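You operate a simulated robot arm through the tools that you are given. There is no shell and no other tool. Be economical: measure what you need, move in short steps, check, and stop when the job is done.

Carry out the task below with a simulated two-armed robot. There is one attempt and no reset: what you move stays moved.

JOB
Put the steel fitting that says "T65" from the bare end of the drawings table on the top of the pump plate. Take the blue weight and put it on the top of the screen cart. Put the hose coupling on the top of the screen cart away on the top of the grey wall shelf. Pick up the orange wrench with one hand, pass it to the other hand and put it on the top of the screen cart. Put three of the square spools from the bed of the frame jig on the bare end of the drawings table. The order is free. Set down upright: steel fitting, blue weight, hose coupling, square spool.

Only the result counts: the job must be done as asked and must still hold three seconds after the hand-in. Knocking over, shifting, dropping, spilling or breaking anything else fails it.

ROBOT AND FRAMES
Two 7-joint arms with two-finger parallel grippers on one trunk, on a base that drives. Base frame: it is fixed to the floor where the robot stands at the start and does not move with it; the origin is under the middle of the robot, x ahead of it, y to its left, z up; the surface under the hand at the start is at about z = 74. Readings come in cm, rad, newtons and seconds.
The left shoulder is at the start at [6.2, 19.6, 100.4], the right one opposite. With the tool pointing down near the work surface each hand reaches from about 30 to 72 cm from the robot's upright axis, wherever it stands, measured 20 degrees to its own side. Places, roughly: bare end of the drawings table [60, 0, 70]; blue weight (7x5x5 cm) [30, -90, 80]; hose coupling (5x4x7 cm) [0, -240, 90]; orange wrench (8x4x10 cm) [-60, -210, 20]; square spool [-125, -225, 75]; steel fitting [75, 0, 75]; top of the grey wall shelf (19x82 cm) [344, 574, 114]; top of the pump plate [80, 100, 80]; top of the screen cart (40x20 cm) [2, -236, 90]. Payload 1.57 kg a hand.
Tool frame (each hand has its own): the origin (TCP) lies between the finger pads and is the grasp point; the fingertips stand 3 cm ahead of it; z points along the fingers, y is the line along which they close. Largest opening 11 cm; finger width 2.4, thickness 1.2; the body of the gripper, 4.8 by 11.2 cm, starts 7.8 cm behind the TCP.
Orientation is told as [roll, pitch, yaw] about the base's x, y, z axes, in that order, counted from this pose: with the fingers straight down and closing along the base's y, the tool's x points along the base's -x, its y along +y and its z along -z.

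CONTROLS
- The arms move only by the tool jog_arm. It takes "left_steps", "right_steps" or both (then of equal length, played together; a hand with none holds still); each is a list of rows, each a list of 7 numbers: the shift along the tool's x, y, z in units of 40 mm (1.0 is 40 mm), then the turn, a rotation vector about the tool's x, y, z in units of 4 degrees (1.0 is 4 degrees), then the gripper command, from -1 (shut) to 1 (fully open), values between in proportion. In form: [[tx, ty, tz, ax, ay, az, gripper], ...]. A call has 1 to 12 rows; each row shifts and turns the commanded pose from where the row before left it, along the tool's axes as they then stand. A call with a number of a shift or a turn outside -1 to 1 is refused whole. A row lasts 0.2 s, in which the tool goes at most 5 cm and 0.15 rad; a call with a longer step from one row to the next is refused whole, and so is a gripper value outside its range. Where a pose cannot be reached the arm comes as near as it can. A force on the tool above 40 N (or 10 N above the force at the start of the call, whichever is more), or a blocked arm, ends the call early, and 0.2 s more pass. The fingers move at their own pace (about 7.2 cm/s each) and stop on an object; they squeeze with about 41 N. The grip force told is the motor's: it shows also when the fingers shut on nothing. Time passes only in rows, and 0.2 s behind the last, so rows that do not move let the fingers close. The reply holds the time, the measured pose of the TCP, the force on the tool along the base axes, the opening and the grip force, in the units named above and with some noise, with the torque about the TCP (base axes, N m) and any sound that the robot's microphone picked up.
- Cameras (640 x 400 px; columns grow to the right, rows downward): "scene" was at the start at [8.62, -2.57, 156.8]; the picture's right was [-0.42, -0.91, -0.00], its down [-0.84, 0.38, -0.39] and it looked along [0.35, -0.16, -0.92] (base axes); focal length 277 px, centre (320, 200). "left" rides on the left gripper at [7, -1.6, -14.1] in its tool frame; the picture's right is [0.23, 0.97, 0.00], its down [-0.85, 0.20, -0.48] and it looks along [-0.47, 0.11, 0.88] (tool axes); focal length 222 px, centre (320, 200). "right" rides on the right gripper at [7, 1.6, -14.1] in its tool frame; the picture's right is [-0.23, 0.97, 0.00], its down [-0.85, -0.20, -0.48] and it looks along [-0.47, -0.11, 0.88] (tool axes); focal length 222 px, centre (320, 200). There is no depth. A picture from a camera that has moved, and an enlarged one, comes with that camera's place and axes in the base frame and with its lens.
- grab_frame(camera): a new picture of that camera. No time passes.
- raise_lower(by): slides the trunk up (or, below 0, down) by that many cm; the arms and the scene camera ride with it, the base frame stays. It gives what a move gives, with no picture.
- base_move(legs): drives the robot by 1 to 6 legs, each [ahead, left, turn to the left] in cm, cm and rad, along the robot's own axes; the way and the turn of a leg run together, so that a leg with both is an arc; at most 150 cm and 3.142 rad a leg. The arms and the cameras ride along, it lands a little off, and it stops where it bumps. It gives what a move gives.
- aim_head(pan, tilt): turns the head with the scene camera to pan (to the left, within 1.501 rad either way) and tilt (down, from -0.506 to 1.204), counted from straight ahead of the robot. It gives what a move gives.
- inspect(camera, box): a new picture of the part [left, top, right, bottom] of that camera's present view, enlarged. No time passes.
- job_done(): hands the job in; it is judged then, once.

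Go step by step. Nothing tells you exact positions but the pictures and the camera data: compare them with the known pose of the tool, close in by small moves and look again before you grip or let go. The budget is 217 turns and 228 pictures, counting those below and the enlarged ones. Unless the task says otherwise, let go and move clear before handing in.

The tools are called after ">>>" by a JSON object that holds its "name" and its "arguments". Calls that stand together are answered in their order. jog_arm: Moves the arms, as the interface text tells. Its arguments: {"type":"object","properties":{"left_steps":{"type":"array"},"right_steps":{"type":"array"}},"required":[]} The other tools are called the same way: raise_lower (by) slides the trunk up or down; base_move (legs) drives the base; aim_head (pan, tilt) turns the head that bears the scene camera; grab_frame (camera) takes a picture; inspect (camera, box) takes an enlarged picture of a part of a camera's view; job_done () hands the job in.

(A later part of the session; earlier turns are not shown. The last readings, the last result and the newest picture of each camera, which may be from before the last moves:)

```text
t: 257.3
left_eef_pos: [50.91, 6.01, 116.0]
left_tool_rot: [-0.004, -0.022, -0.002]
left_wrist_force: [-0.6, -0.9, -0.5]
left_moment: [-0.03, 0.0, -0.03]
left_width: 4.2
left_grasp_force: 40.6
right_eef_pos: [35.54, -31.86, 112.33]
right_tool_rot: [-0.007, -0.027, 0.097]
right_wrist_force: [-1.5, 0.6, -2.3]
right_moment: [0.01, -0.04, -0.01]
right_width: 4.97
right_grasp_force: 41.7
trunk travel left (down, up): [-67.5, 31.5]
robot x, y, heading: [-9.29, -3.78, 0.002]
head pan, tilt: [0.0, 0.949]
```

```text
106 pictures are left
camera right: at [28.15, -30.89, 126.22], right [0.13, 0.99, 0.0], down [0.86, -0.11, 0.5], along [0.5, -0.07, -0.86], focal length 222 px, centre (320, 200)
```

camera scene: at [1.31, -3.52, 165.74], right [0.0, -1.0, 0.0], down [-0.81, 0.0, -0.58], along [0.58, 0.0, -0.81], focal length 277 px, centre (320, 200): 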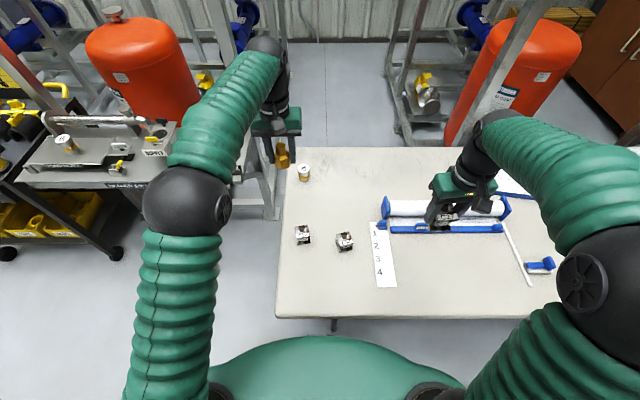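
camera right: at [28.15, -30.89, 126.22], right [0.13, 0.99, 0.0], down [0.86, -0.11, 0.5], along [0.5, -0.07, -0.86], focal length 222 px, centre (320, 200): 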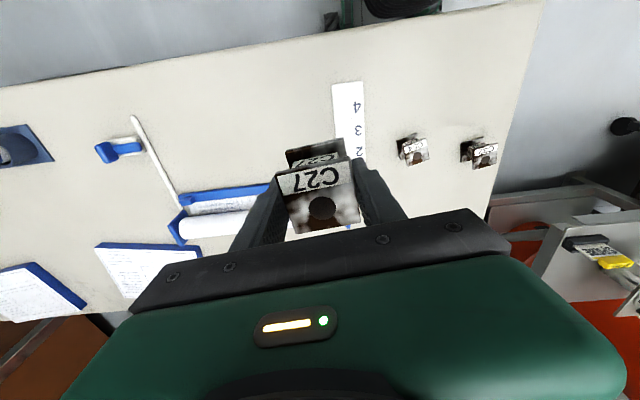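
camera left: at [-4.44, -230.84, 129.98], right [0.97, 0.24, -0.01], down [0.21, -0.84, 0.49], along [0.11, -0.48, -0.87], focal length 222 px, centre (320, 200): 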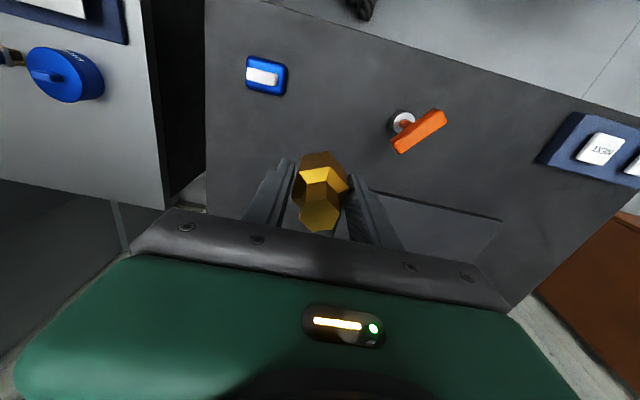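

I'll put C27 further in at about [58, -6]; first moving the left hand aside, then base forward a bit.

>>> {"name": "jog_arm", "arguments": {"left_steps": [[0.3, 0.9, 0, 0, 0, 0, -1], [0.3, 0.9, 0, 0, 0, 0, -1], [0.3, 0.9, 0, 0, 0, 0, -1], [0.3, 0.9, 0, 0, 0, 0, -1]]}}

>>> {"name": "base_move", "arguments": {"legs": [[8, 0, 0]]}}

>>> {"name": "jog_arm", "arguments": {"right_steps": [[-0.5, 0.8, 0, 0, 0, 0, -1], [-0.5, 0.8, 0, 0, 0, 0, -1], [-0.5, 0.8, 0, 0, 0, 0, -1], [-0.5, 0.8, 0, 0, 0, 0, -1], [-0.5, 0.8, 0, 0, 0, 0, -1], [-0.5, 0.8, 0, 0, 0, 0, -1], [-0.5, 0.8, 0, 0, 0, 0, -1], [-0.2, 0.5, 0.5, 0, 0, 0, -1], [0, 0, 1, 0, 0, 0, -1], [0, 0, 1, 0, 0, 0, -1], [0, 0, 0, 0, 0, 0, -1]]}}

>>> {"name": "grab_frame", "arguments": {"camera": "scene"}}

>>> {"name": "grab_frame", "arguments": {"camera": "right"}}

```text
t: 258.3
left_eef_pos: [46.16, 20.56, 116.11]
left_tool_rot: [-0.006, -0.021, -0.003]
left_wrist_force: [0.2, 0.2, -1.9]
left_moment: [0.03, 0.01, 0.01]
left_width: 4.19
left_grasp_force: 40.9
right_eef_pos: [35.51, -31.83, 112.39]
right_tool_rot: [-0.01, -0.029, 0.094]
right_wrist_force: [-0.1, 0.5, -1.8]
right_moment: [0.02, -0.01, -0.01]
right_width: 4.94
right_grasp_force: 40.8
trunk travel left (down, up): [-67.5, 31.5]
robot x, y, heading: [-9.38, -3.55, -0.004]
head pan, tilt: [0.0, 0.949]
```

```text
t: 259.4
left_eef_pos: [53.65, 20.47, 116.27]
left_tool_rot: [-0.007, -0.026, 0.001]
left_wrist_force: [-0.9, 0.7, 0.0]
left_moment: [-0.01, -0.02, 0.01]
left_width: 4.18
left_grasp_force: 41.0
right_eef_pos: [43.01, -31.88, 112.62]
right_tool_rot: [-0.01, -0.033, 0.095]
right_wrist_force: [0.2, 0.1, -2.4]
right_moment: [0.01, -0.03, -0.01]
right_width: 4.94
right_grasp_force: 41.4
trunk travel left (down, up): [-67.5, 31.5]
robot x, y, heading: [-1.3, -3.46, 0.002]
head pan, tilt: [0.0, 0.949]
```

```text
t: 261.8
left_eef_pos: [54.07, 20.6, 116.04]
left_tool_rot: [-0.007, -0.021, -0.001]
left_wrist_force: [-0.1, 0.9, -1.0]
left_moment: [0.0, -0.01, 0.0]
left_width: 4.2
left_grasp_force: 40.8
right_eef_pos: [56.44, -6.06, 102.47]
right_tool_rot: [-0.01, -0.03, 0.096]
right_wrist_force: [0.4, 0.3, -2.0]
right_moment: [-0.01, -0.02, -0.03]
right_width: 4.96
right_grasp_force: 40.9
trunk travel left (down, up): [-67.5, 31.5]
robot x, y, heading: [-1.18, -3.63, 0.001]
head pan, tilt: [0.0, 0.949]
```

```text
105 pictures are left
camera scene: at [9.45, -3.3, 165.73], right [0.0, -1.0, 0.0], down [-0.81, 0.0, -0.58], along [0.58, 0.0, -0.81], focal length 277 px, centre (320, 200)
```

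scene: 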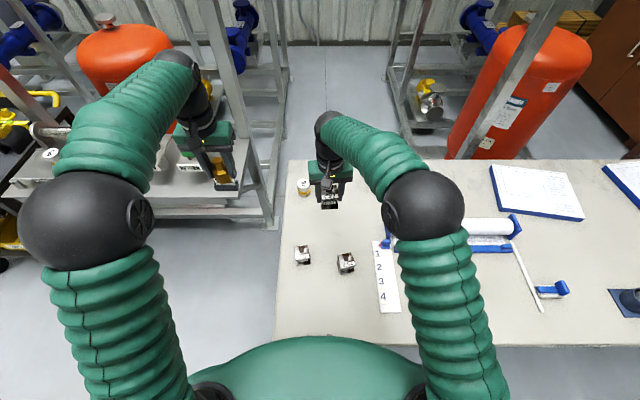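

```text
104 pictures are left
camera right: at [48.93, -5.03, 116.45], right [0.13, 0.99, 0.0], down [0.86, -0.11, 0.51], along [0.5, -0.07, -0.86], focal length 222 px, centre (320, 200)
```

right: 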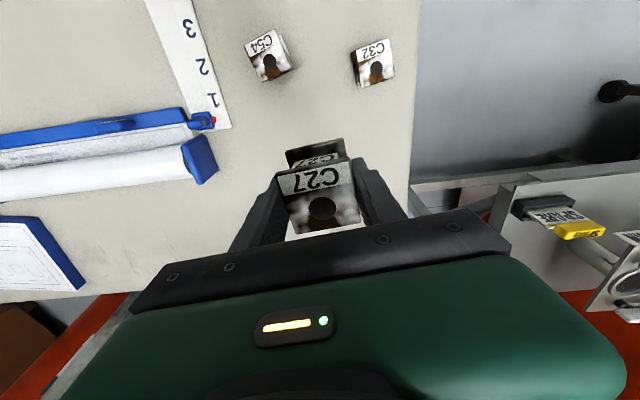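

>>> {"name": "jog_arm", "arguments": {"right_steps": [[-0.5, 0, 0.5, 0, 0, 0, -1], [0, 0, 1, 0, 0, 0, -1], [0, 0, 1, 0, 0, 0, -1], [0, 0, 1, 0, 0, 0, -1], [0, 0, 1, 0, 0, 0, -1], [0, 0, 1, 0, 0, 0, -1], [0, 0, 0.3, 0, 0, 0, -1], [0, 0, 0.06, 0, 0, 0, -1], [0, 0, 0, 0, 0, 0, -1]]}}

>>> {"name": "grab_frame", "arguments": {"camera": "right"}}

```text
t: 263.8
left_eef_pos: [54.06, 20.54, 115.96]
left_tool_rot: [-0.005, -0.022, -0.001]
left_wrist_force: [-0.2, -0.4, -1.5]
left_moment: [0.03, 0.03, 0.01]
left_width: 4.16
left_grasp_force: 41.0
right_eef_pos: [59.06, -6.08, 79.3]
right_tool_rot: [-0.011, -0.028, 0.095]
right_wrist_force: [0.0, 0.2, -2.3]
right_moment: [-0.02, 0.0, -0.02]
right_width: 4.96
right_grasp_force: 40.9
trunk travel left (down, up): [-67.5, 31.5]
robot x, y, heading: [-1.48, -3.51, 0.0]
head pan, tilt: [0.0, 0.949]
```

```text
103 pictures are left
camera right: at [51.55, -5.17, 93.15], right [0.13, 0.99, 0.0], down [0.86, -0.11, 0.5], along [0.5, -0.07, -0.86], focal length 222 px, centre (320, 200)
```

right: 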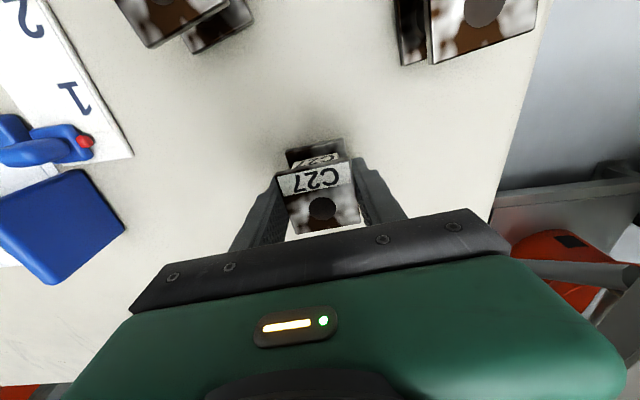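

>>> {"name": "jog_arm", "arguments": {"right_steps": [[0, 0, 0.08, 0, 0, 0, -1], [0, 0, 0.06, 0, 0, 0, -1], [0, 0, 0.06, 0, 0, 0, -1], [0, 0, 0.06, 0, 0, 0, -1], [0, 0, 0.06, 0, 0, 0, -1], [0, 0, 0, 0, 0, 0, -1]]}}

```text
t: 265.2
left_eef_pos: [53.71, 20.64, 116.23]
left_tool_rot: [-0.007, -0.024, -0.001]
left_wrist_force: [0.6, -0.3, -0.8]
left_moment: [0.01, 0.01, -0.02]
left_width: 4.16
left_grasp_force: 40.8
right_eef_pos: [58.94, -6.06, 78.49]
right_tool_rot: [-0.012, -0.036, 0.098]
right_wrist_force: [2.1, -2.0, 34.4]
right_moment: [-0.23, 0.7, 0.06]
right_width: 4.94
right_grasp_force: 41.4
trunk travel left (down, up): [-67.5, 31.5]
robot x, y, heading: [-1.15, -3.62, -0.001]
head pan, tilt: [0.0, 0.949]
```

>>> {"name": "jog_arm", "arguments": {"right_steps": [[0, 0, -0.1, 0, 0, 0, -1], [0, 0, 0, 0, 0, 0, -1], [0, 0, 0, 0, 0, 0, 0], [0, 0, 0, 0, 0, 0, 0.4], [0, 0, 0, 0, 0, 0, 0.5], [0, 0, -0.5, 0, 0, 0, 0.5], [0, 0, -1, 0, 0, 0, 0.5], [0, 0, -1, 0, 0, 0, 0.5], [0, 0, -1, 0, 0, 0, 0.5], [0, 0, -1, 0, 0, 0, 0.5], [0, 0, -1, 0, 0, 0, 0.5], [0, 0, -1, 0, 0, 0, 0.5]]}}

>>> {"name": "grab_frame", "arguments": {"camera": "right"}}

>>> {"name": "inspect", "arguments": {"camera": "scene", "box": [260, 140, 420, 290]}}

```text
t: 267.8
left_eef_pos: [53.89, 20.65, 116.0]
left_tool_rot: [-0.008, -0.022, 0.002]
left_wrist_force: [-0.6, 0.3, -0.4]
left_moment: [0.0, 0.04, 0.02]
left_width: 4.16
left_grasp_force: 40.7
right_eef_pos: [58.08, -5.75, 104.33]
right_tool_rot: [-0.012, -0.028, 0.097]
right_wrist_force: [0.6, -0.4, 1.0]
right_moment: [0.01, 0.0, 0.02]
right_width: 8.25
right_grasp_force: 0.0
trunk travel left (down, up): [-67.5, 31.5]
robot x, y, heading: [-1.34, -3.08, -0.002]
head pan, tilt: [0.0, 0.949]
```

```text
102 pictures are left
camera right: at [50.71, -4.76, 118.18], right [0.13, 0.99, 0.0], down [0.86, -0.11, 0.5], along [0.5, -0.07, -0.86], focal length 222 px, centre (320, 200)
```

right: 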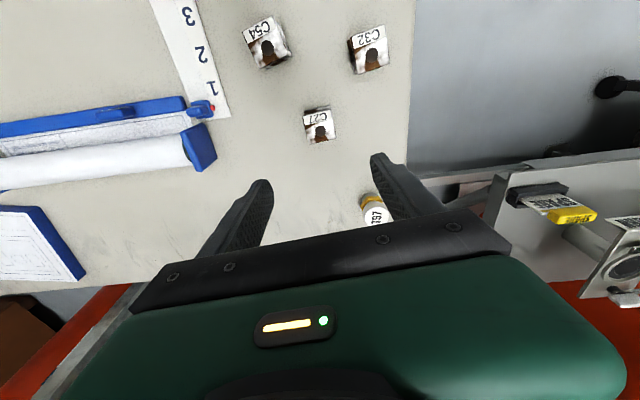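

```text
2.67 times, centred on (340, 215) of scene
camera zoom: at [9.36, -3.3, 165.73], right [0.0, -1.0, 0.0], down [-0.81, 0.0, -0.58], along [0.58, 0.0, -0.81], focal length 738 px, centre (267, 160)
```

zoom: 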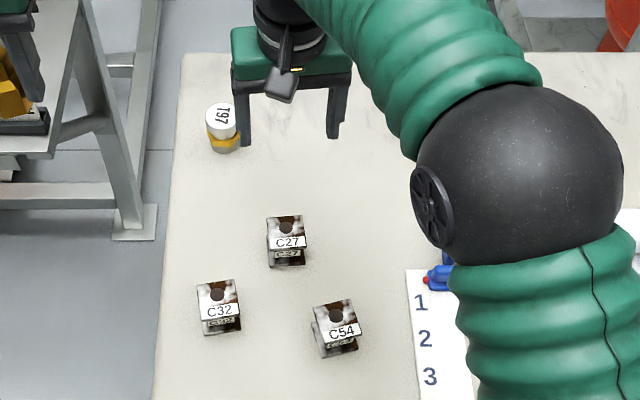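

All three spools stand on the bare end. Last: the coupling to the wall shelf. I'll tuck the right hand in, back off and survey the way there.

>>> {"name": "jog_arm", "arguments": {"right_steps": [[0.9, -0.3, 0, 0, 0, 0, 0], [0.9, -0.3, 0, 0, 0, 0, 0], [0.9, -0.3, 0, 0, 0, 0, 0], [0.9, -0.3, 0, 0, 0, 0, 0], [0.5, -0.5, 0, 0, 0, 0, 0]], "left_steps": [[0.8, 0, 0, 0, 0, 0, -1], [0.8, 0, 0, 0, 0, 0, -1], [0.8, 0, 0, 0, 0, 0, -1], [0.5, 0, 0, 0, 0, 0, -1], [0, 0, 0, 0, 0, 0, -1]]}}

>>> {"name": "base_move", "arguments": {"legs": [[-40, 0, 0], [0, 0, 1.57]]}}

>>> {"name": "aim_head", "arguments": {"pan": 0, "tilt": 0.25}}

>>> {"name": "grab_frame", "arguments": {"camera": "scene"}}

>>> {"name": "aim_head", "arguments": {"pan": -0.7, "tilt": 0.2}}

>>> {"name": "grab_frame", "arguments": {"camera": "scene"}}

```text
t: 269.0
left_eef_pos: [42.4, 20.53, 115.81]
left_tool_rot: [-0.005, -0.022, 0.001]
left_wrist_force: [0.4, 0.2, -0.8]
left_moment: [-0.01, 0.0, 0.03]
left_width: 4.19
left_grasp_force: 41.5
right_eef_pos: [42.24, -14.29, 103.75]
right_tool_rot: [-0.01, -0.03, 0.097]
right_wrist_force: [0.7, -0.5, 0.1]
right_moment: [0.03, 0.02, 0.0]
right_width: 5.52
right_grasp_force: 0.0
trunk travel left (down, up): [-67.5, 31.5]
robot x, y, heading: [-1.48, -3.41, -0.005]
head pan, tilt: [0.0, 0.949]
```

```text
t: 275.3
left_eef_pos: [-65.95, 39.74, 115.77]
left_tool_rot: [-0.008, -0.02, 1.582]
left_wrist_force: [-0.2, 0.1, 0.1]
left_moment: [0.0, 0.03, 0.04]
left_width: 4.14
left_grasp_force: 41.2
right_eef_pos: [-31.1, 40.13, 103.84]
right_tool_rot: [-0.01, -0.029, 1.676]
right_wrist_force: [-0.8, 0.5, -0.3]
right_moment: [-0.01, -0.03, -0.02]
right_width: 5.48
right_grasp_force: 0.1
trunk travel left (down, up): [-67.5, 31.5]
robot x, y, heading: [-41.54, -3.48, 1.581]
head pan, tilt: [0.0, 0.949]
```

```text
t: 276.4
left_eef_pos: [-65.86, 39.67, 115.79]
left_tool_rot: [-0.007, -0.023, 1.581]
left_wrist_force: [0.5, 0.6, -1.5]
left_moment: [-0.04, -0.02, -0.03]
left_width: 4.1
left_grasp_force: 41.0
right_eef_pos: [-31.05, 39.95, 103.81]
right_tool_rot: [-0.011, -0.03, 1.677]
right_wrist_force: [-0.2, 0.0, -0.5]
right_moment: [0.02, 0.0, 0.0]
right_width: 5.5
right_grasp_force: 0.0
trunk travel left (down, up): [-67.5, 31.5]
robot x, y, heading: [-41.28, -3.61, 1.584]
head pan, tilt: [0.0, 0.25]
```

```text
100 pictures are left
camera scene: at [-41.49, 9.01, 171.79], right [1.0, 0.01, 0.0], down [0.0, -0.25, -0.97], along [-0.01, 0.97, -0.25], focal length 277 px, centre (320, 200)
```

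scene: 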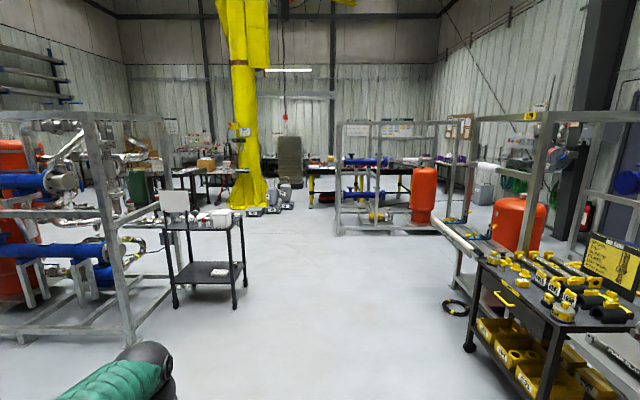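

```text
t: 277.5
left_eef_pos: [-65.95, 39.68, 115.84]
left_tool_rot: [-0.005, -0.022, 1.581]
left_wrist_force: [1.2, 0.5, -1.4]
left_moment: [0.05, -0.01, 0.0]
left_width: 4.12
left_grasp_force: 41.3
right_eef_pos: [-30.98, 39.99, 103.79]
right_tool_rot: [-0.01, -0.03, 1.677]
right_wrist_force: [-0.2, -0.1, 0.1]
right_moment: [0.04, 0.06, -0.02]
right_width: 5.51
right_grasp_force: 0.1
trunk travel left (down, up): [-67.5, 31.5]
robot x, y, heading: [-41.32, -3.47, 1.588]
head pan, tilt: [-0.7, 0.201]
```

```text
99 pictures are left
camera scene: at [-35.46, 6.87, 172.26], right [0.77, -0.63, 0.0], down [-0.13, -0.16, -0.98], along [0.62, 0.76, -0.2], focal length 277 px, centre (320, 200)
```

scene: 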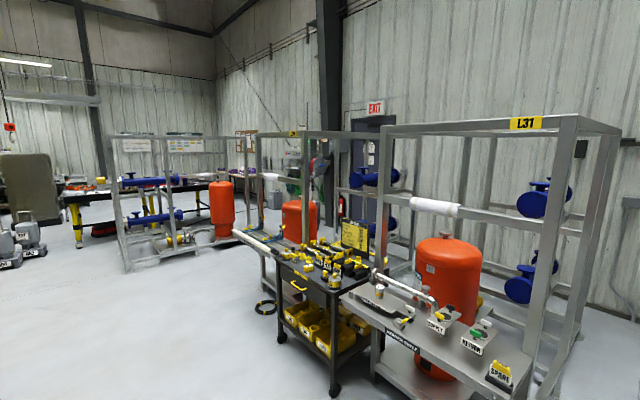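

>>> {"name": "inspect", "arguments": {"camera": "scene", "box": [220, 110, 380, 230]}}

>>> {"name": "inspect", "arguments": {"camera": "scene", "box": [60, 100, 260, 260]}}

```text
3.33 times, centred on (300, 170) of scene
camera zoom: at [-35.46, 6.87, 172.26], right [0.77, -0.63, 0.0], down [-0.13, -0.16, -0.98], along [0.62, 0.76, -0.2], focal length 922 px, centre (387, 300)
```

zoom: 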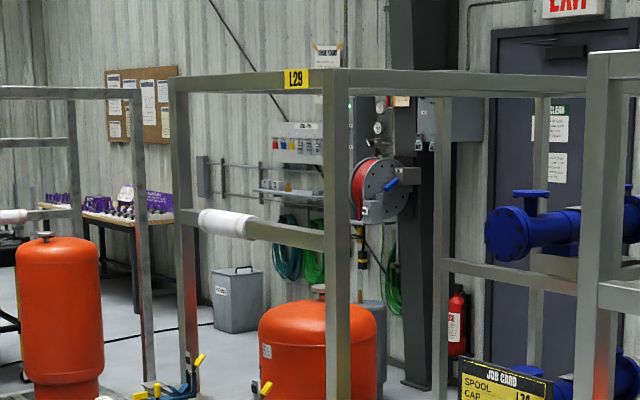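

```text
2.50 times, centred on (160, 180) of scene
camera zoom: at [-35.46, 6.87, 172.26], right [0.77, -0.63, 0.0], down [-0.13, -0.16, -0.98], along [0.62, 0.76, -0.2], focal length 691 px, centre (720, 250)
```

zoom: 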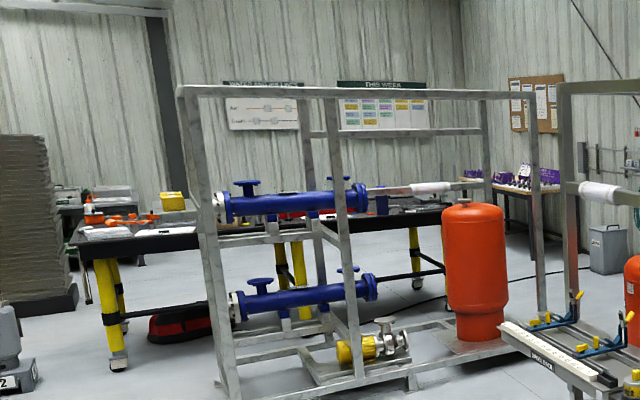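

The grey shelf is on the far right wall beyond the frames. I'll drive up the aisle and look for the passage.

>>> {"name": "base_move", "arguments": {"legs": [[150, 0, 0], [130, 0, 0]]}}

>>> {"name": "aim_head", "arguments": {"pan": -1.0, "tilt": 0.3}}

>>> {"name": "grab_frame", "arguments": {"camera": "scene"}}

>>> {"name": "aim_head", "arguments": {"pan": -0.2, "tilt": 0.3}}

>>> {"name": "grab_frame", "arguments": {"camera": "scene"}}

```text
t: 290.9
left_eef_pos: [-75.74, 316.14, 115.75]
left_tool_rot: [-0.007, -0.022, 1.621]
left_wrist_force: [0.6, -0.2, -0.9]
left_moment: [0.01, 0.01, 0.03]
left_width: 3.73
left_grasp_force: 40.6
right_eef_pos: [-40.97, 317.79, 103.98]
right_tool_rot: [-0.012, -0.03, 1.72]
right_wrist_force: [-0.4, 0.4, 0.2]
right_moment: [0.01, -0.01, 0.03]
right_width: 5.5
right_grasp_force: 0.1
trunk travel left (down, up): [-67.5, 31.5]
robot x, y, heading: [-49.56, 273.67, 1.625]
head pan, tilt: [-0.7, 0.201]
```

```text
t: 291.7
left_eef_pos: [-75.71, 316.02, 115.73]
left_tool_rot: [-0.008, -0.024, 1.621]
left_wrist_force: [0.4, -0.9, -1.3]
left_moment: [-0.01, 0.01, -0.01]
left_width: 3.74
left_grasp_force: 40.6
right_eef_pos: [-40.97, 317.73, 103.86]
right_tool_rot: [-0.012, -0.03, 1.717]
right_wrist_force: [0.6, 0.3, 0.5]
right_moment: [-0.01, 0.01, 0.0]
right_width: 5.5
right_grasp_force: 0.1
trunk travel left (down, up): [-67.5, 31.5]
robot x, y, heading: [-49.61, 273.43, 1.622]
head pan, tilt: [-1.0, 0.3]
```

```text
96 pictures are left
camera scene: at [-42.0, 282.6, 171.34], right [0.58, -0.81, 0.0], down [-0.24, -0.17, -0.96], along [0.78, 0.56, -0.3], focal length 277 px, centre (320, 200)
```

scene: 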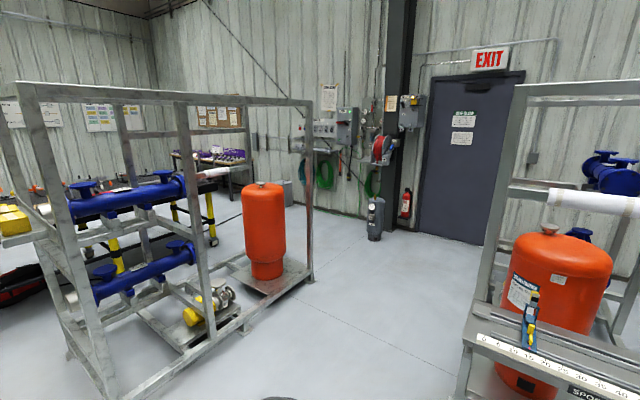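

```text
t: 292.8
left_eef_pos: [-75.64, 316.03, 115.77]
left_tool_rot: [-0.006, -0.023, 1.622]
left_wrist_force: [-0.9, 0.3, -0.9]
left_moment: [0.0, 0.02, 0.02]
left_width: 3.72
left_grasp_force: 41.6
right_eef_pos: [-40.87, 317.81, 103.89]
right_tool_rot: [-0.01, -0.029, 1.718]
right_wrist_force: [-0.8, -0.8, -0.1]
right_moment: [-0.02, 0.03, 0.01]
right_width: 5.5
right_grasp_force: 0.0
trunk travel left (down, up): [-67.5, 31.5]
robot x, y, heading: [-49.57, 273.65, 1.623]
head pan, tilt: [-0.201, 0.3]
```

```text
95 pictures are left
camera scene: at [-48.2, 286.35, 171.32], right [0.99, -0.15, 0.0], down [-0.04, -0.29, -0.95], along [0.14, 0.94, -0.3], focal length 277 px, centre (320, 200)
```

scene: 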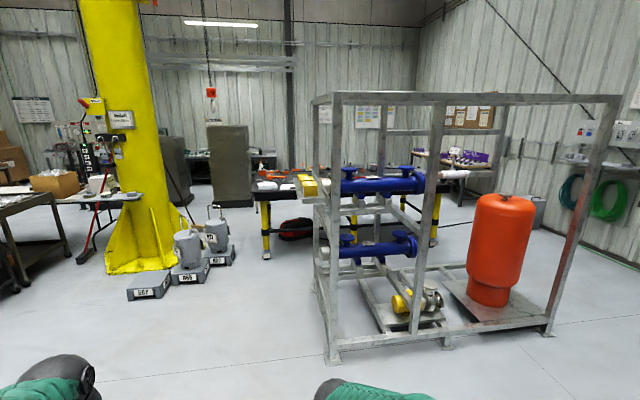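

The passage between the frames is clear. The grip width on the coupling has shrunk a bit, so I'll check it first.

>>> {"name": "grab_frame", "arguments": {"camera": "left"}}

>>> {"name": "aim_head", "arguments": {"pan": 0.3, "tilt": 0.95}}

>>> {"name": "grab_frame", "arguments": {"camera": "scene"}}

```text
94 pictures are left
camera left: at [-73.85, 308.79, 129.8], right [-0.96, -0.28, -0.01], down [-0.25, 0.83, 0.5], along [-0.13, 0.48, -0.87], focal length 222 px, centre (320, 200)
```

left: 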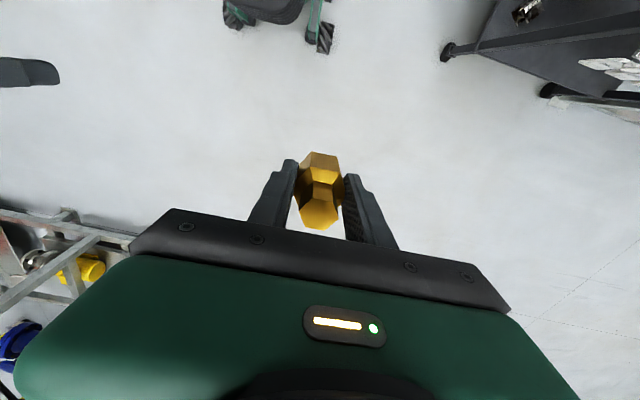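

```text
t: 293.9
left_eef_pos: [-75.65, 315.94, 115.75]
left_tool_rot: [-0.006, -0.023, 1.62]
left_wrist_force: [0.5, 0.1, -1.1]
left_moment: [-0.02, 0.01, -0.02]
left_width: 3.74
left_grasp_force: 40.9
right_eef_pos: [-40.9, 317.76, 103.82]
right_tool_rot: [-0.011, -0.03, 1.718]
right_wrist_force: [-0.1, -0.6, -0.1]
right_moment: [0.0, 0.0, 0.0]
right_width: 5.48
right_grasp_force: 0.1
trunk travel left (down, up): [-67.5, 31.5]
robot x, y, heading: [-49.32, 273.76, 1.619]
head pan, tilt: [0.3, 0.949]
```

```text
93 pictures are left
camera scene: at [-52.09, 283.93, 165.74], right [0.94, 0.34, 0.0], down [0.28, -0.76, -0.58], along [-0.2, 0.55, -0.81], focal length 277 px, centre (320, 200)
```

scene: 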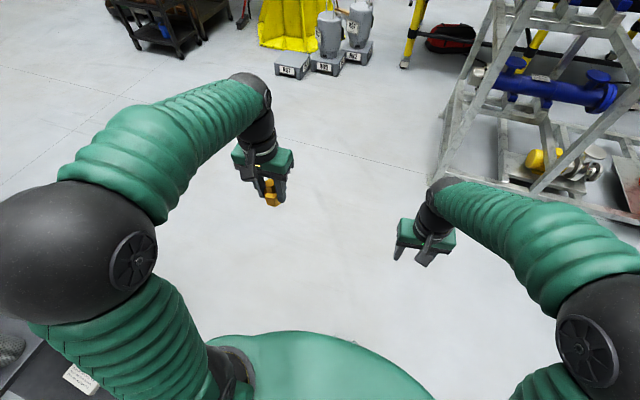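

The coupling merely settled onto its flats and is secure. Driving through the passage toward the wall.

>>> {"name": "base_move", "arguments": {"legs": [[82, 0, 0], [0, 0, -1.62], [140, 0, 0]]}}

>>> {"name": "aim_head", "arguments": {"pan": 0.3, "tilt": 0.4}}

>>> {"name": "grab_frame", "arguments": {"camera": "scene"}}

>>> {"name": "aim_head", "arguments": {"pan": 0.9, "tilt": 0.5}}

>>> {"name": "grab_frame", "arguments": {"camera": "scene"}}

```text
t: 308.8
left_eef_pos: [130.8, 376.15, 115.91]
left_tool_rot: [-0.006, -0.021, -0.012]
left_wrist_force: [0.0, -0.7, -0.9]
left_moment: [-0.01, 0.02, 0.01]
left_width: 3.76
left_grasp_force: 40.7
right_eef_pos: [130.41, 341.27, 104.0]
right_tool_rot: [-0.011, -0.03, 0.085]
right_wrist_force: [0.0, 0.6, -0.7]
right_moment: [-0.02, -0.01, 0.01]
right_width: 5.51
right_grasp_force: 0.1
trunk travel left (down, up): [-67.5, 31.5]
robot x, y, heading: [86.84, 352.63, -0.007]
head pan, tilt: [0.3, 0.949]
```

```text
t: 309.8
left_eef_pos: [130.67, 376.19, 115.88]
left_tool_rot: [-0.005, -0.024, -0.012]
left_wrist_force: [-1.2, -0.3, -1.4]
left_moment: [0.03, 0.03, -0.04]
left_width: 3.69
left_grasp_force: 41.0
right_eef_pos: [130.18, 341.44, 103.89]
right_tool_rot: [-0.011, -0.03, 0.083]
right_wrist_force: [0.6, -0.1, 0.3]
right_moment: [0.0, 0.0, -0.02]
right_width: 5.51
right_grasp_force: 0.0
trunk travel left (down, up): [-67.5, 31.5]
robot x, y, heading: [87.26, 352.62, -0.011]
head pan, tilt: [0.3, 0.4]
```

```text
92 pictures are left
camera scene: at [99.19, 355.33, 170.39], right [0.28, -0.96, 0.0], down [-0.38, -0.11, -0.92], along [0.88, 0.26, -0.39], focal length 277 px, centre (320, 200)
```

scene: 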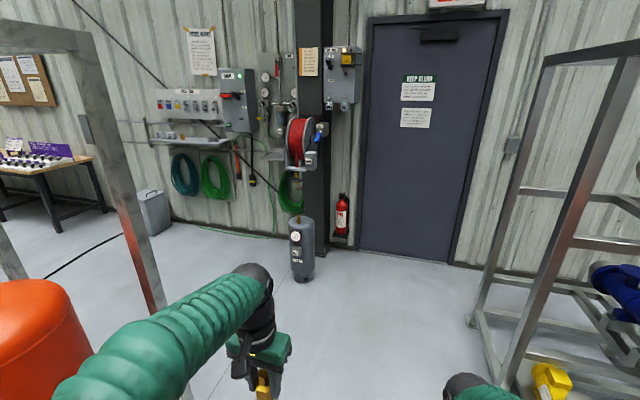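

```text
t: 310.8
left_eef_pos: [130.91, 376.15, 116.05]
left_tool_rot: [-0.008, -0.024, -0.012]
left_wrist_force: [-0.1, -0.4, -1.0]
left_moment: [-0.01, 0.01, 0.02]
left_width: 3.73
left_grasp_force: 40.8
right_eef_pos: [130.27, 341.35, 103.88]
right_tool_rot: [-0.008, -0.032, 0.083]
right_wrist_force: [0.3, 0.0, 0.0]
right_moment: [-0.01, 0.0, 0.0]
right_width: 5.5
right_grasp_force: 0.0
trunk travel left (down, up): [-67.5, 31.5]
robot x, y, heading: [86.62, 352.28, -0.01]
head pan, tilt: [0.901, 0.499]
```

```text
91 pictures are left
camera scene: at [96.06, 359.76, 169.49], right [0.78, -0.63, 0.0], down [-0.3, -0.37, -0.88], along [0.55, 0.68, -0.48], focal length 277 px, centre (320, 200)
```

scene: 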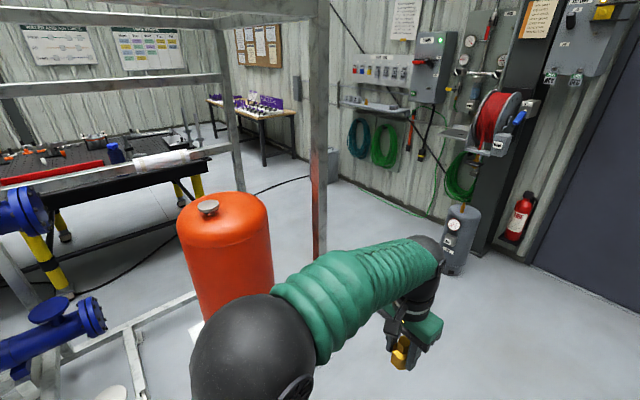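

>>> {"name": "base_move", "arguments": {"legs": [[152, 0, 0.01], [0, 110, 0], [0, 110, 0]]}}

```text
refused: 152 is not a number from -150 to 150
```

>>> {"name": "base_move", "arguments": {"legs": [[148, 0, 0.01], [0, 110, 0], [0, 105, 0]]}}

>>> {"name": "aim_head", "arguments": {"pan": 0, "tilt": 0.7}}

>>> {"name": "grab_frame", "arguments": {"camera": "scene"}}

```text
t: 328.2
left_eef_pos: [261.21, 594.87, 115.91]
left_tool_rot: [-0.002, -0.024, 0.087]
left_wrist_force: [-0.7, 0.1, -0.1]
left_moment: [0.03, 0.01, 0.01]
left_width: 3.71
left_grasp_force: 40.7
right_eef_pos: [264.28, 560.18, 103.88]
right_tool_rot: [-0.009, -0.032, 0.185]
right_wrist_force: [0.3, -0.2, 0.5]
right_moment: [0.04, 0.04, 0.03]
right_width: 5.5
right_grasp_force: 0.0
trunk travel left (down, up): [-67.5, 31.5]
robot x, y, heading: [220.0, 567.6, 0.085]
head pan, tilt: [0.901, 0.499]
```

```text
t: 329.4
left_eef_pos: [261.08, 595.23, 115.94]
left_tool_rot: [-0.008, -0.023, 0.088]
left_wrist_force: [-0.2, 0.4, -0.8]
left_moment: [0.02, 0.02, 0.01]
left_width: 3.74
left_grasp_force: 40.8
right_eef_pos: [264.19, 560.5, 103.99]
right_tool_rot: [-0.014, -0.031, 0.186]
right_wrist_force: [0.3, -1.2, 0.3]
right_moment: [0.05, 0.0, -0.03]
right_width: 5.5
right_grasp_force: 0.3
trunk travel left (down, up): [-67.5, 31.5]
robot x, y, heading: [219.71, 567.16, 0.09]
head pan, tilt: [0.0, 0.7]
```

```text
90 pictures are left
camera scene: at [231.73, 568.6, 167.72], right [0.09, -1.0, 0.0], down [-0.64, -0.06, -0.76], along [0.76, 0.07, -0.65], focal length 277 px, centre (320, 200)
```

scene: 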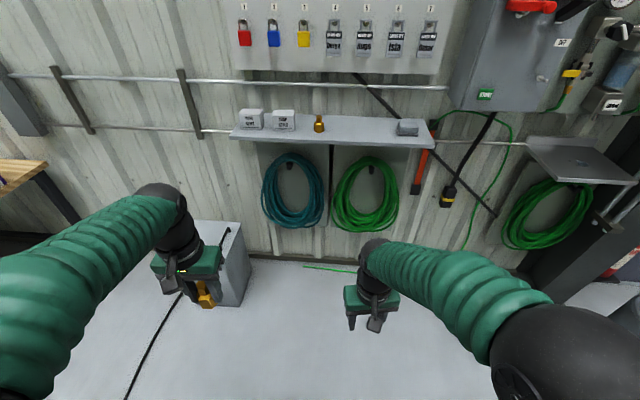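

>>> {"name": "inspect", "arguments": {"camera": "scene", "box": [220, 90, 450, 160]}}

```text
2.78 times, centred on (335, 125) of scene
camera zoom: at [231.73, 568.6, 167.72], right [0.09, -1.0, 0.0], down [-0.64, -0.06, -0.76], along [0.76, 0.07, -0.65], focal length 770 px, centre (278, 409)
```

zoom: 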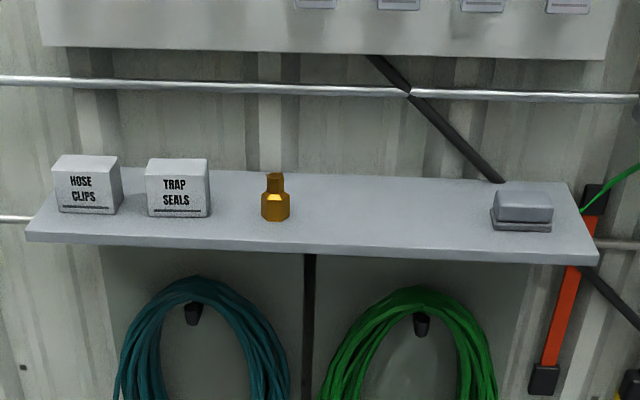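

The shelf has room between the existing coupling and the black pad, at about [336.5, 562]. I'll straighten, raise the trunk, tuck the right hand, and drive in part-way.

>>> {"name": "jog_arm", "arguments": {"right_steps": [[0.8, 0, 0.5, 0, 0, 0, 0], [0.8, 0, 0.5, 0, 0, 0, 0], [0.8, 0, 0.5, 0, 0, 0, 0], [0, 0, 0.5, 0, 0, 0, 0]]}}

>>> {"name": "raise_lower", "arguments": {"by": 25}}

>>> {"name": "base_move", "arguments": {"legs": [[0, 0, -0.088], [40, -15, 0]]}}

>>> {"name": "aim_head", "arguments": {"pan": 0.1, "tilt": 0.85}}

>>> {"name": "grab_frame", "arguments": {"camera": "scene"}}

>>> {"name": "grab_frame", "arguments": {"camera": "left"}}

```text
t: 330.4
left_eef_pos: [261.23, 595.18, 115.86]
left_tool_rot: [-0.007, -0.026, 0.085]
left_wrist_force: [0.9, -0.5, -1.5]
left_moment: [0.01, 0.05, 0.0]
left_width: 3.74
left_grasp_force: 41.3
right_eef_pos: [255.07, 558.9, 95.46]
right_tool_rot: [-0.01, -0.032, 0.186]
right_wrist_force: [-0.4, -1.6, 0.3]
right_moment: [0.02, 0.01, 0.0]
right_width: 5.51
right_grasp_force: 0.1
trunk travel left (down, up): [-67.5, 31.5]
robot x, y, heading: [220.09, 567.61, 0.088]
head pan, tilt: [0.0, 0.7]
```

```text
t: 333.0
left_eef_pos: [261.09, 595.17, 140.93]
left_tool_rot: [-0.008, -0.025, 0.088]
left_wrist_force: [-0.4, -0.6, -1.0]
left_moment: [-0.02, 0.01, -0.01]
left_width: 3.72
left_grasp_force: 41.4
right_eef_pos: [254.92, 558.72, 120.63]
right_tool_rot: [-0.009, -0.033, 0.186]
right_wrist_force: [0.2, -0.4, -0.5]
right_moment: [0.0, -0.01, -0.02]
right_width: 5.52
right_grasp_force: 0.1
trunk travel left (down, up): [-92.5, 6.5]
robot x, y, heading: [220.04, 567.03, 0.086]
head pan, tilt: [0.0, 0.7]
```

```text
t: 336.1
left_eef_pos: [302.5, 576.9, 140.99]
left_tool_rot: [-0.011, -0.029, 0.0]
left_wrist_force: [0.1, 0.6, -1.6]
left_moment: [-0.03, -0.05, -0.01]
left_width: 3.72
left_grasp_force: 41.0
right_eef_pos: [293.29, 541.13, 120.86]
right_tool_rot: [-0.015, -0.035, 0.098]
right_wrist_force: [0.1, -0.6, -0.3]
right_moment: [-0.05, -0.01, -0.01]
right_width: 5.49
right_grasp_force: 0.1
trunk travel left (down, up): [-92.5, 6.5]
robot x, y, heading: [259.55, 552.11, 0.005]
head pan, tilt: [0.0, 0.7]
```

```text
t: 336.8
left_eef_pos: [302.76, 576.74, 141.07]
left_tool_rot: [-0.007, -0.027, 0.0]
left_wrist_force: [-0.5, 0.0, -1.0]
left_moment: [-0.03, -0.02, 0.0]
left_width: 3.72
left_grasp_force: 41.2
right_eef_pos: [293.52, 540.85, 120.67]
right_tool_rot: [-0.011, -0.035, 0.097]
right_wrist_force: [-0.6, -0.5, 0.0]
right_moment: [-0.03, 0.0, 0.0]
right_width: 5.49
right_grasp_force: 0.1
trunk travel left (down, up): [-92.5, 6.5]
robot x, y, heading: [259.82, 551.97, -0.007]
head pan, tilt: [0.099, 0.85]
```

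```text
88 pictures are left
camera scene: at [270.42, 553.33, 191.51], right [0.1, -0.99, 0.0], down [-0.75, -0.08, -0.66], along [0.66, 0.07, -0.75], focal length 277 px, centre (320, 200)
```

scene: 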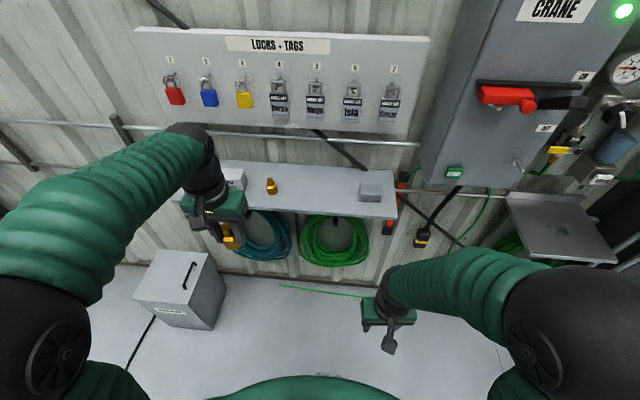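

```text
87 pictures are left
camera left: at [295.26, 575.02, 154.94], right [-0.23, 0.97, -0.01], down [0.84, 0.2, 0.5], along [0.49, 0.1, -0.87], focal length 222 px, centre (320, 200)
```

left: 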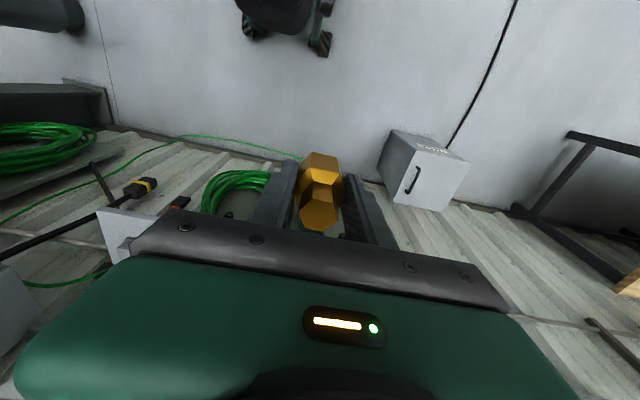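

Front edge of shelf x≈333, back ≈353. Driving in 23 cm and moving the left hand over [339.5, 560.5].

>>> {"name": "base_move", "arguments": {"legs": [[23, 0, 0]]}}

>>> {"name": "jog_arm", "arguments": {"left_steps": [[0, -0.8, 0, 0, 0, 0, -1], [0, -0.8, 0, 0, 0, 0, -1], [-0.4, -0.8, 0, 0, 0, 0, -1], [-0.4, -0.8, 0, 0, 0, 0, -1], [-0.5, -0.8, 0, 0, 0, 0, -1], [-0.5, 0, 0, 0, 0, 0, -1], [0, 0, 0, 0, 0, 0, -1]]}}

>>> {"name": "grab_frame", "arguments": {"camera": "scene"}}

>>> {"name": "grab_frame", "arguments": {"camera": "left"}}

```text
t: 338.5
left_eef_pos: [325.48, 576.44, 141.17]
left_tool_rot: [-0.006, -0.031, 0.003]
left_wrist_force: [-0.9, -0.6, -1.0]
left_moment: [0.02, -0.01, 0.0]
left_width: 3.73
left_grasp_force: 40.6
right_eef_pos: [316.55, 540.84, 120.84]
right_tool_rot: [-0.009, -0.038, 0.1]
right_wrist_force: [0.1, -0.6, 0.9]
right_moment: [-0.01, -0.03, -0.01]
right_width: 5.49
right_grasp_force: 0.1
trunk travel left (down, up): [-92.5, 6.5]
robot x, y, heading: [283.16, 552.24, 0.003]
head pan, tilt: [0.099, 0.85]
```

```text
t: 340.1
left_eef_pos: [333.4, 560.54, 141.26]
left_tool_rot: [-0.008, -0.024, 0.001]
left_wrist_force: [0.3, -0.8, -1.5]
left_moment: [0.02, 0.02, -0.01]
left_width: 3.73
left_grasp_force: 40.9
right_eef_pos: [316.99, 540.81, 120.63]
right_tool_rot: [-0.012, -0.036, 0.1]
right_wrist_force: [-0.6, 0.2, -0.4]
right_moment: [0.01, 0.0, -0.01]
right_width: 5.51
right_grasp_force: 0.0
trunk travel left (down, up): [-92.5, 6.5]
robot x, y, heading: [282.89, 552.64, 0.006]
head pan, tilt: [0.099, 0.85]
```

```text
86 pictures are left
camera scene: at [294.12, 553.27, 191.49], right [0.1, -0.99, 0.0], down [-0.75, -0.08, -0.66], along [0.66, 0.07, -0.75], focal length 277 px, centre (320, 200)
```

scene: 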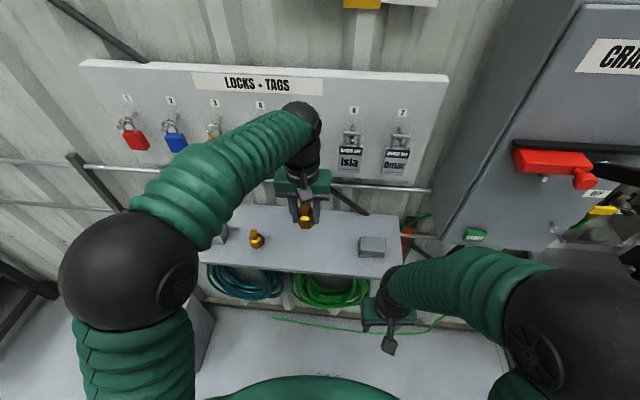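

```text
85 pictures are left
camera left: at [325.97, 559.05, 155.19], right [-0.23, 0.97, -0.01], down [0.84, 0.2, 0.5], along [0.49, 0.1, -0.87], focal length 222 px, centre (320, 200)
```

left: 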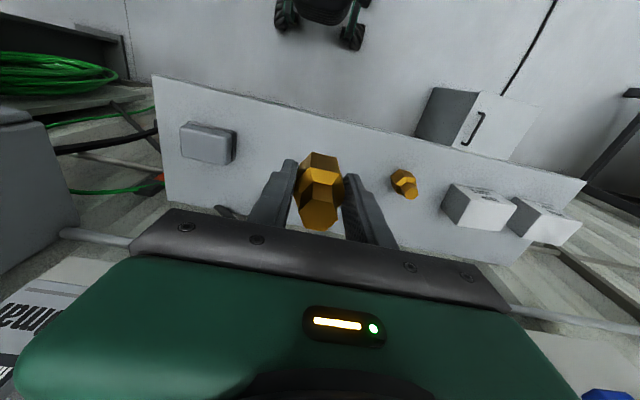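

Free gap is centred at y≈560. The lock panel overhangs near x≈345, so I'll use x≈337.5 and descend stepwise.

>>> {"name": "jog_arm", "arguments": {"left_steps": [[-0.5, 0, 0, 0, 0, 0, -1], [-0.5, 0, 0.3, 0, 0, 0, -1], [0, 0, 0.8, 0, 0, 0, -1], [0, 0, 0.8, 0, 0, 0, -1], [0, 0, 0.8, 0, 0, 0, -1], [0, 0, 0, 0, 0, 0, -1]]}}

>>> {"name": "inspect", "arguments": {"camera": "scene", "box": [190, 60, 430, 290]}}

>>> {"name": "grab_frame", "arguments": {"camera": "left"}}

```text
t: 341.5
left_eef_pos: [337.81, 560.56, 130.55]
left_tool_rot: [-0.006, -0.027, 0.002]
left_wrist_force: [-0.2, -0.1, -0.5]
left_moment: [0.0, 0.03, 0.0]
left_width: 3.75
left_grasp_force: 41.7
right_eef_pos: [317.06, 540.89, 120.54]
right_tool_rot: [-0.011, -0.032, 0.101]
right_wrist_force: [0.6, 0.0, 0.2]
right_moment: [-0.02, 0.0, -0.02]
right_width: 5.49
right_grasp_force: 0.1
trunk travel left (down, up): [-92.5, 6.5]
robot x, y, heading: [283.24, 552.41, 0.003]
head pan, tilt: [0.099, 0.85]
```

```text
1.74 times, centred on (310, 175) of scene
camera zoom: at [294.31, 553.24, 191.48], right [0.1, -0.99, 0.0], down [-0.75, -0.08, -0.66], along [0.65, 0.07, -0.75], focal length 481 px, centre (337, 244)
```

zoom: 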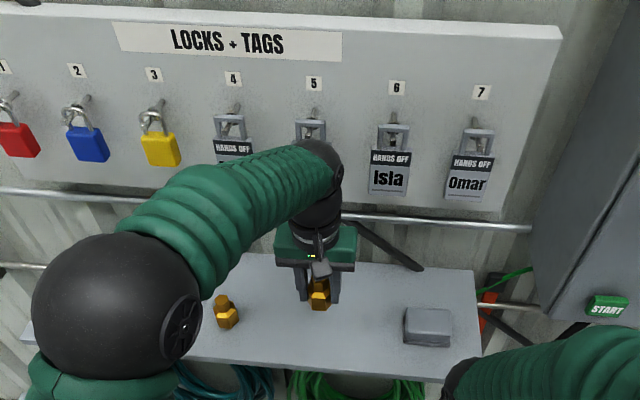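

```text
83 pictures are left
camera left: at [330.42, 558.99, 144.45], right [-0.23, 0.97, -0.01], down [0.84, 0.2, 0.5], along [0.49, 0.1, -0.87], focal length 222 px, centre (320, 200)
```

left: 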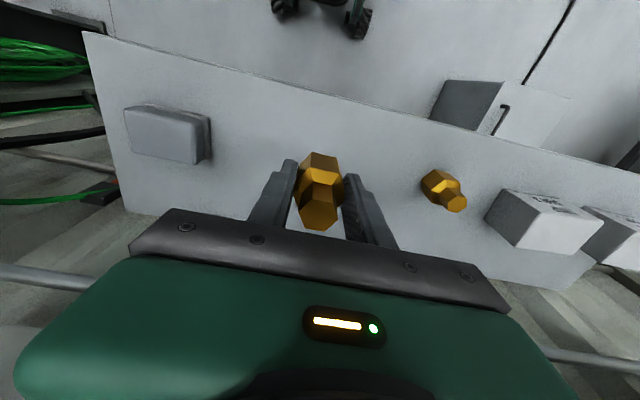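

>>> {"name": "jog_arm", "arguments": {"left_steps": [[0, 0, 0.7, 0, 0, 0, -1], [0, 0, 0.7, 0, 0, 0, -1], [0, 0, 0.7, 0, 0, 0, -1], [0, 0, 0.55, 0, 0, 0, -1], [0, 0, 0, 0, 0, 0, -1]]}}

>>> {"name": "grab_frame", "arguments": {"camera": "left"}}

>>> {"name": "inspect", "arguments": {"camera": "scene", "box": [240, 130, 430, 290]}}

```text
t: 342.7
left_eef_pos: [337.98, 560.19, 119.9]
left_tool_rot: [-0.006, -0.026, 0.003]
left_wrist_force: [0.7, 0.5, -1.1]
left_moment: [-0.04, -0.02, 0.0]
left_width: 3.74
left_grasp_force: 41.3
right_eef_pos: [317.1, 540.85, 120.61]
right_tool_rot: [-0.01, -0.034, 0.1]
right_wrist_force: [0.8, 0.0, -0.8]
right_moment: [0.01, 0.02, 0.03]
right_width: 5.53
right_grasp_force: 0.1
trunk travel left (down, up): [-92.5, 6.5]
robot x, y, heading: [282.67, 552.49, 0.0]
head pan, tilt: [0.099, 0.85]
```

```text
82 pictures are left
camera left: at [330.63, 558.76, 133.83], right [-0.23, 0.97, -0.01], down [0.84, 0.2, 0.5], along [0.49, 0.1, -0.87], focal length 222 px, centre (320, 200)
```

left: 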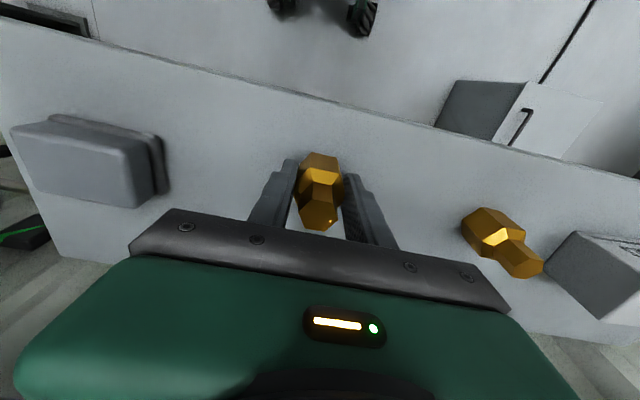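

```text
2.50 times, centred on (335, 210) of scene
camera zoom: at [294.28, 553.24, 191.48], right [0.1, -0.99, 0.0], down [-0.75, -0.08, -0.66], along [0.65, 0.07, -0.75], focal length 691 px, centre (282, 175)
```

zoom: 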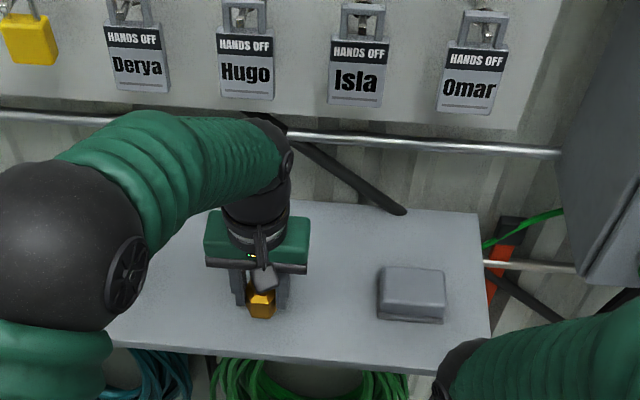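

>>> {"name": "jog_arm", "arguments": {"left_steps": [[0, 0, 0.15, 0, 0, 0, -1], [0, 0, 0.1, 0, 0, 0, -1], [0, 0, 0.08, 0, 0, 0, -1], [0, 0, 0.08, 0, 0, 0, -1], [0, 0, 0.08, 0, 0, 0, -1], [0, 0, 0, 0, 0, 0, -1]]}}

```text
t: 344.1
left_eef_pos: [337.92, 560.33, 118.06]
left_tool_rot: [-0.008, -0.03, 0.001]
left_wrist_force: [1.7, 1.3, 19.1]
left_moment: [0.22, 0.19, -0.04]
left_width: 3.71
left_grasp_force: 40.8
right_eef_pos: [316.87, 540.79, 120.74]
right_tool_rot: [-0.011, -0.035, 0.102]
right_wrist_force: [-0.2, 0.3, 0.3]
right_moment: [0.02, 0.0, 0.0]
right_width: 5.49
right_grasp_force: 0.0
trunk travel left (down, up): [-92.5, 6.5]
robot x, y, heading: [283.42, 552.06, 0.002]
head pan, tilt: [0.099, 0.85]
```

Contact with the shelf. Relieve slightly, open part-way and lift off.

>>> {"name": "jog_arm", "arguments": {"left_steps": [[0, 0, -0.03, 0, 0, 0, -1], [0, 0, 0, 0, 0, 0, -1], [0, 0, 0, 0, 0, 0, -0.2], [0, 0, 0, 0, 0, 0, 0.1], [0, 0, 0, 0, 0, 0, 0.2], [0, 0, 0, 0, 0, 0, 0.2], [0, 0, -0.4, 0, 0, 0, 0.2], [0, 0, -0.8, 0, 0, 0, 0.2], [0, 0, -0.8, 0, 0, 0, 0.2], [0, 0, -0.8, 0, 0, 0, 0.2], [0.3, 0, -0.5, 0, 0, 0, 0.2]]}}

>>> {"name": "grab_frame", "arguments": {"camera": "left"}}

>>> {"name": "inspect", "arguments": {"camera": "scene", "box": [190, 130, 430, 290]}}

```text
t: 346.5
left_eef_pos: [336.35, 560.36, 131.02]
left_tool_rot: [-0.006, -0.025, 0.001]
left_wrist_force: [-1.2, 0.2, 0.3]
left_moment: [-0.01, -0.02, 0.0]
left_width: 6.6
left_grasp_force: 0.0
right_eef_pos: [316.87, 540.91, 120.58]
right_tool_rot: [-0.012, -0.035, 0.1]
right_wrist_force: [0.0, 0.0, -0.3]
right_moment: [0.02, -0.01, -0.02]
right_width: 5.5
right_grasp_force: 0.0
trunk travel left (down, up): [-92.5, 6.5]
robot x, y, heading: [283.17, 552.41, 0.003]
head pan, tilt: [0.099, 0.85]
```

```text
80 pictures are left
camera left: at [328.97, 558.88, 145.16], right [-0.23, 0.97, -0.01], down [0.84, 0.2, 0.5], along [0.49, 0.1, -0.87], focal length 222 px, centre (320, 200)
```

left: 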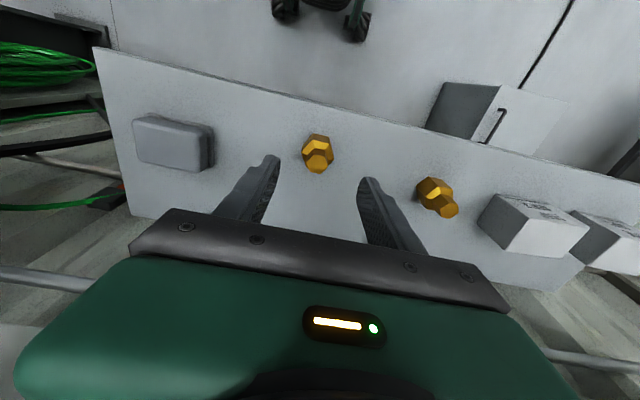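

```text
2.50 times, centred on (310, 210) of scene
camera zoom: at [294.01, 553.24, 191.5], right [0.1, -0.99, 0.0], down [-0.75, -0.08, -0.66], along [0.66, 0.07, -0.75], focal length 691 px, centre (345, 175)
```

zoom: 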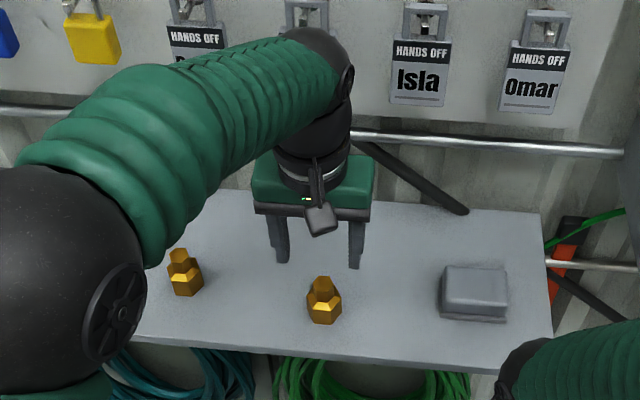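

The coupling stands on the shelf. Moving clear by raising slightly and backing away.

>>> {"name": "jog_arm", "arguments": {"left_steps": [[0.8, 0, -0.3, 0, 0, 0, 0.2], [0.8, 0, -0.3, 0, 0, 0, 0.2], [0.8, 0, 0, 0, 0, 0, 0.2]]}}

>>> {"name": "base_move", "arguments": {"legs": [[-35, 0, 0]]}}

>>> {"name": "grab_frame", "arguments": {"camera": "scene"}}

```text
t: 347.3
left_eef_pos: [326.63, 560.46, 133.52]
left_tool_rot: [-0.007, -0.028, 0.001]
left_wrist_force: [1.0, -0.1, -0.4]
left_moment: [0.0, -0.02, 0.02]
left_width: 6.6
left_grasp_force: 0.1
right_eef_pos: [316.91, 540.88, 120.67]
right_tool_rot: [-0.012, -0.037, 0.101]
right_wrist_force: [-0.4, -0.5, -0.5]
right_moment: [-0.04, 0.0, 0.02]
right_width: 5.52
right_grasp_force: 0.0
trunk travel left (down, up): [-92.5, 6.5]
robot x, y, heading: [282.98, 552.24, 0.003]
head pan, tilt: [0.099, 0.85]
```

```text
t: 349.6
left_eef_pos: [291.46, 560.34, 133.31]
left_tool_rot: [-0.006, -0.024, 0.005]
left_wrist_force: [0.4, 0.1, 0.0]
left_moment: [-0.02, -0.01, 0.03]
left_width: 6.59
left_grasp_force: 0.1
right_eef_pos: [281.59, 540.73, 120.51]
right_tool_rot: [-0.01, -0.031, 0.104]
right_wrist_force: [-0.4, -0.4, -0.4]
right_moment: [-0.01, 0.02, -0.01]
right_width: 5.51
right_grasp_force: 0.2
trunk travel left (down, up): [-92.5, 6.5]
robot x, y, heading: [246.98, 552.13, 0.006]
head pan, tilt: [0.099, 0.85]
```

```text
78 pictures are left
camera scene: at [258.91, 553.09, 191.45], right [0.11, -0.99, 0.0], down [-0.75, -0.08, -0.66], along [0.65, 0.07, -0.75], focal length 277 px, centre (320, 200)
```

scene: 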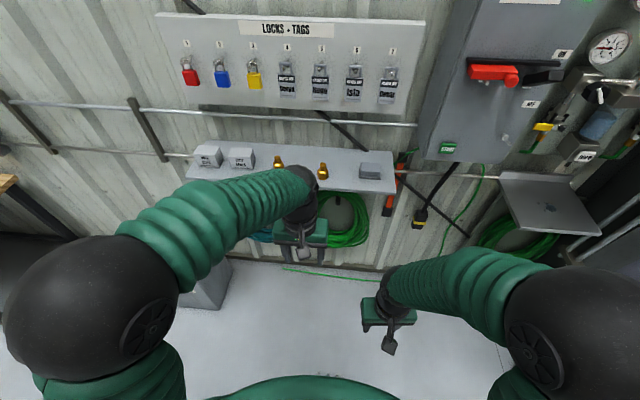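

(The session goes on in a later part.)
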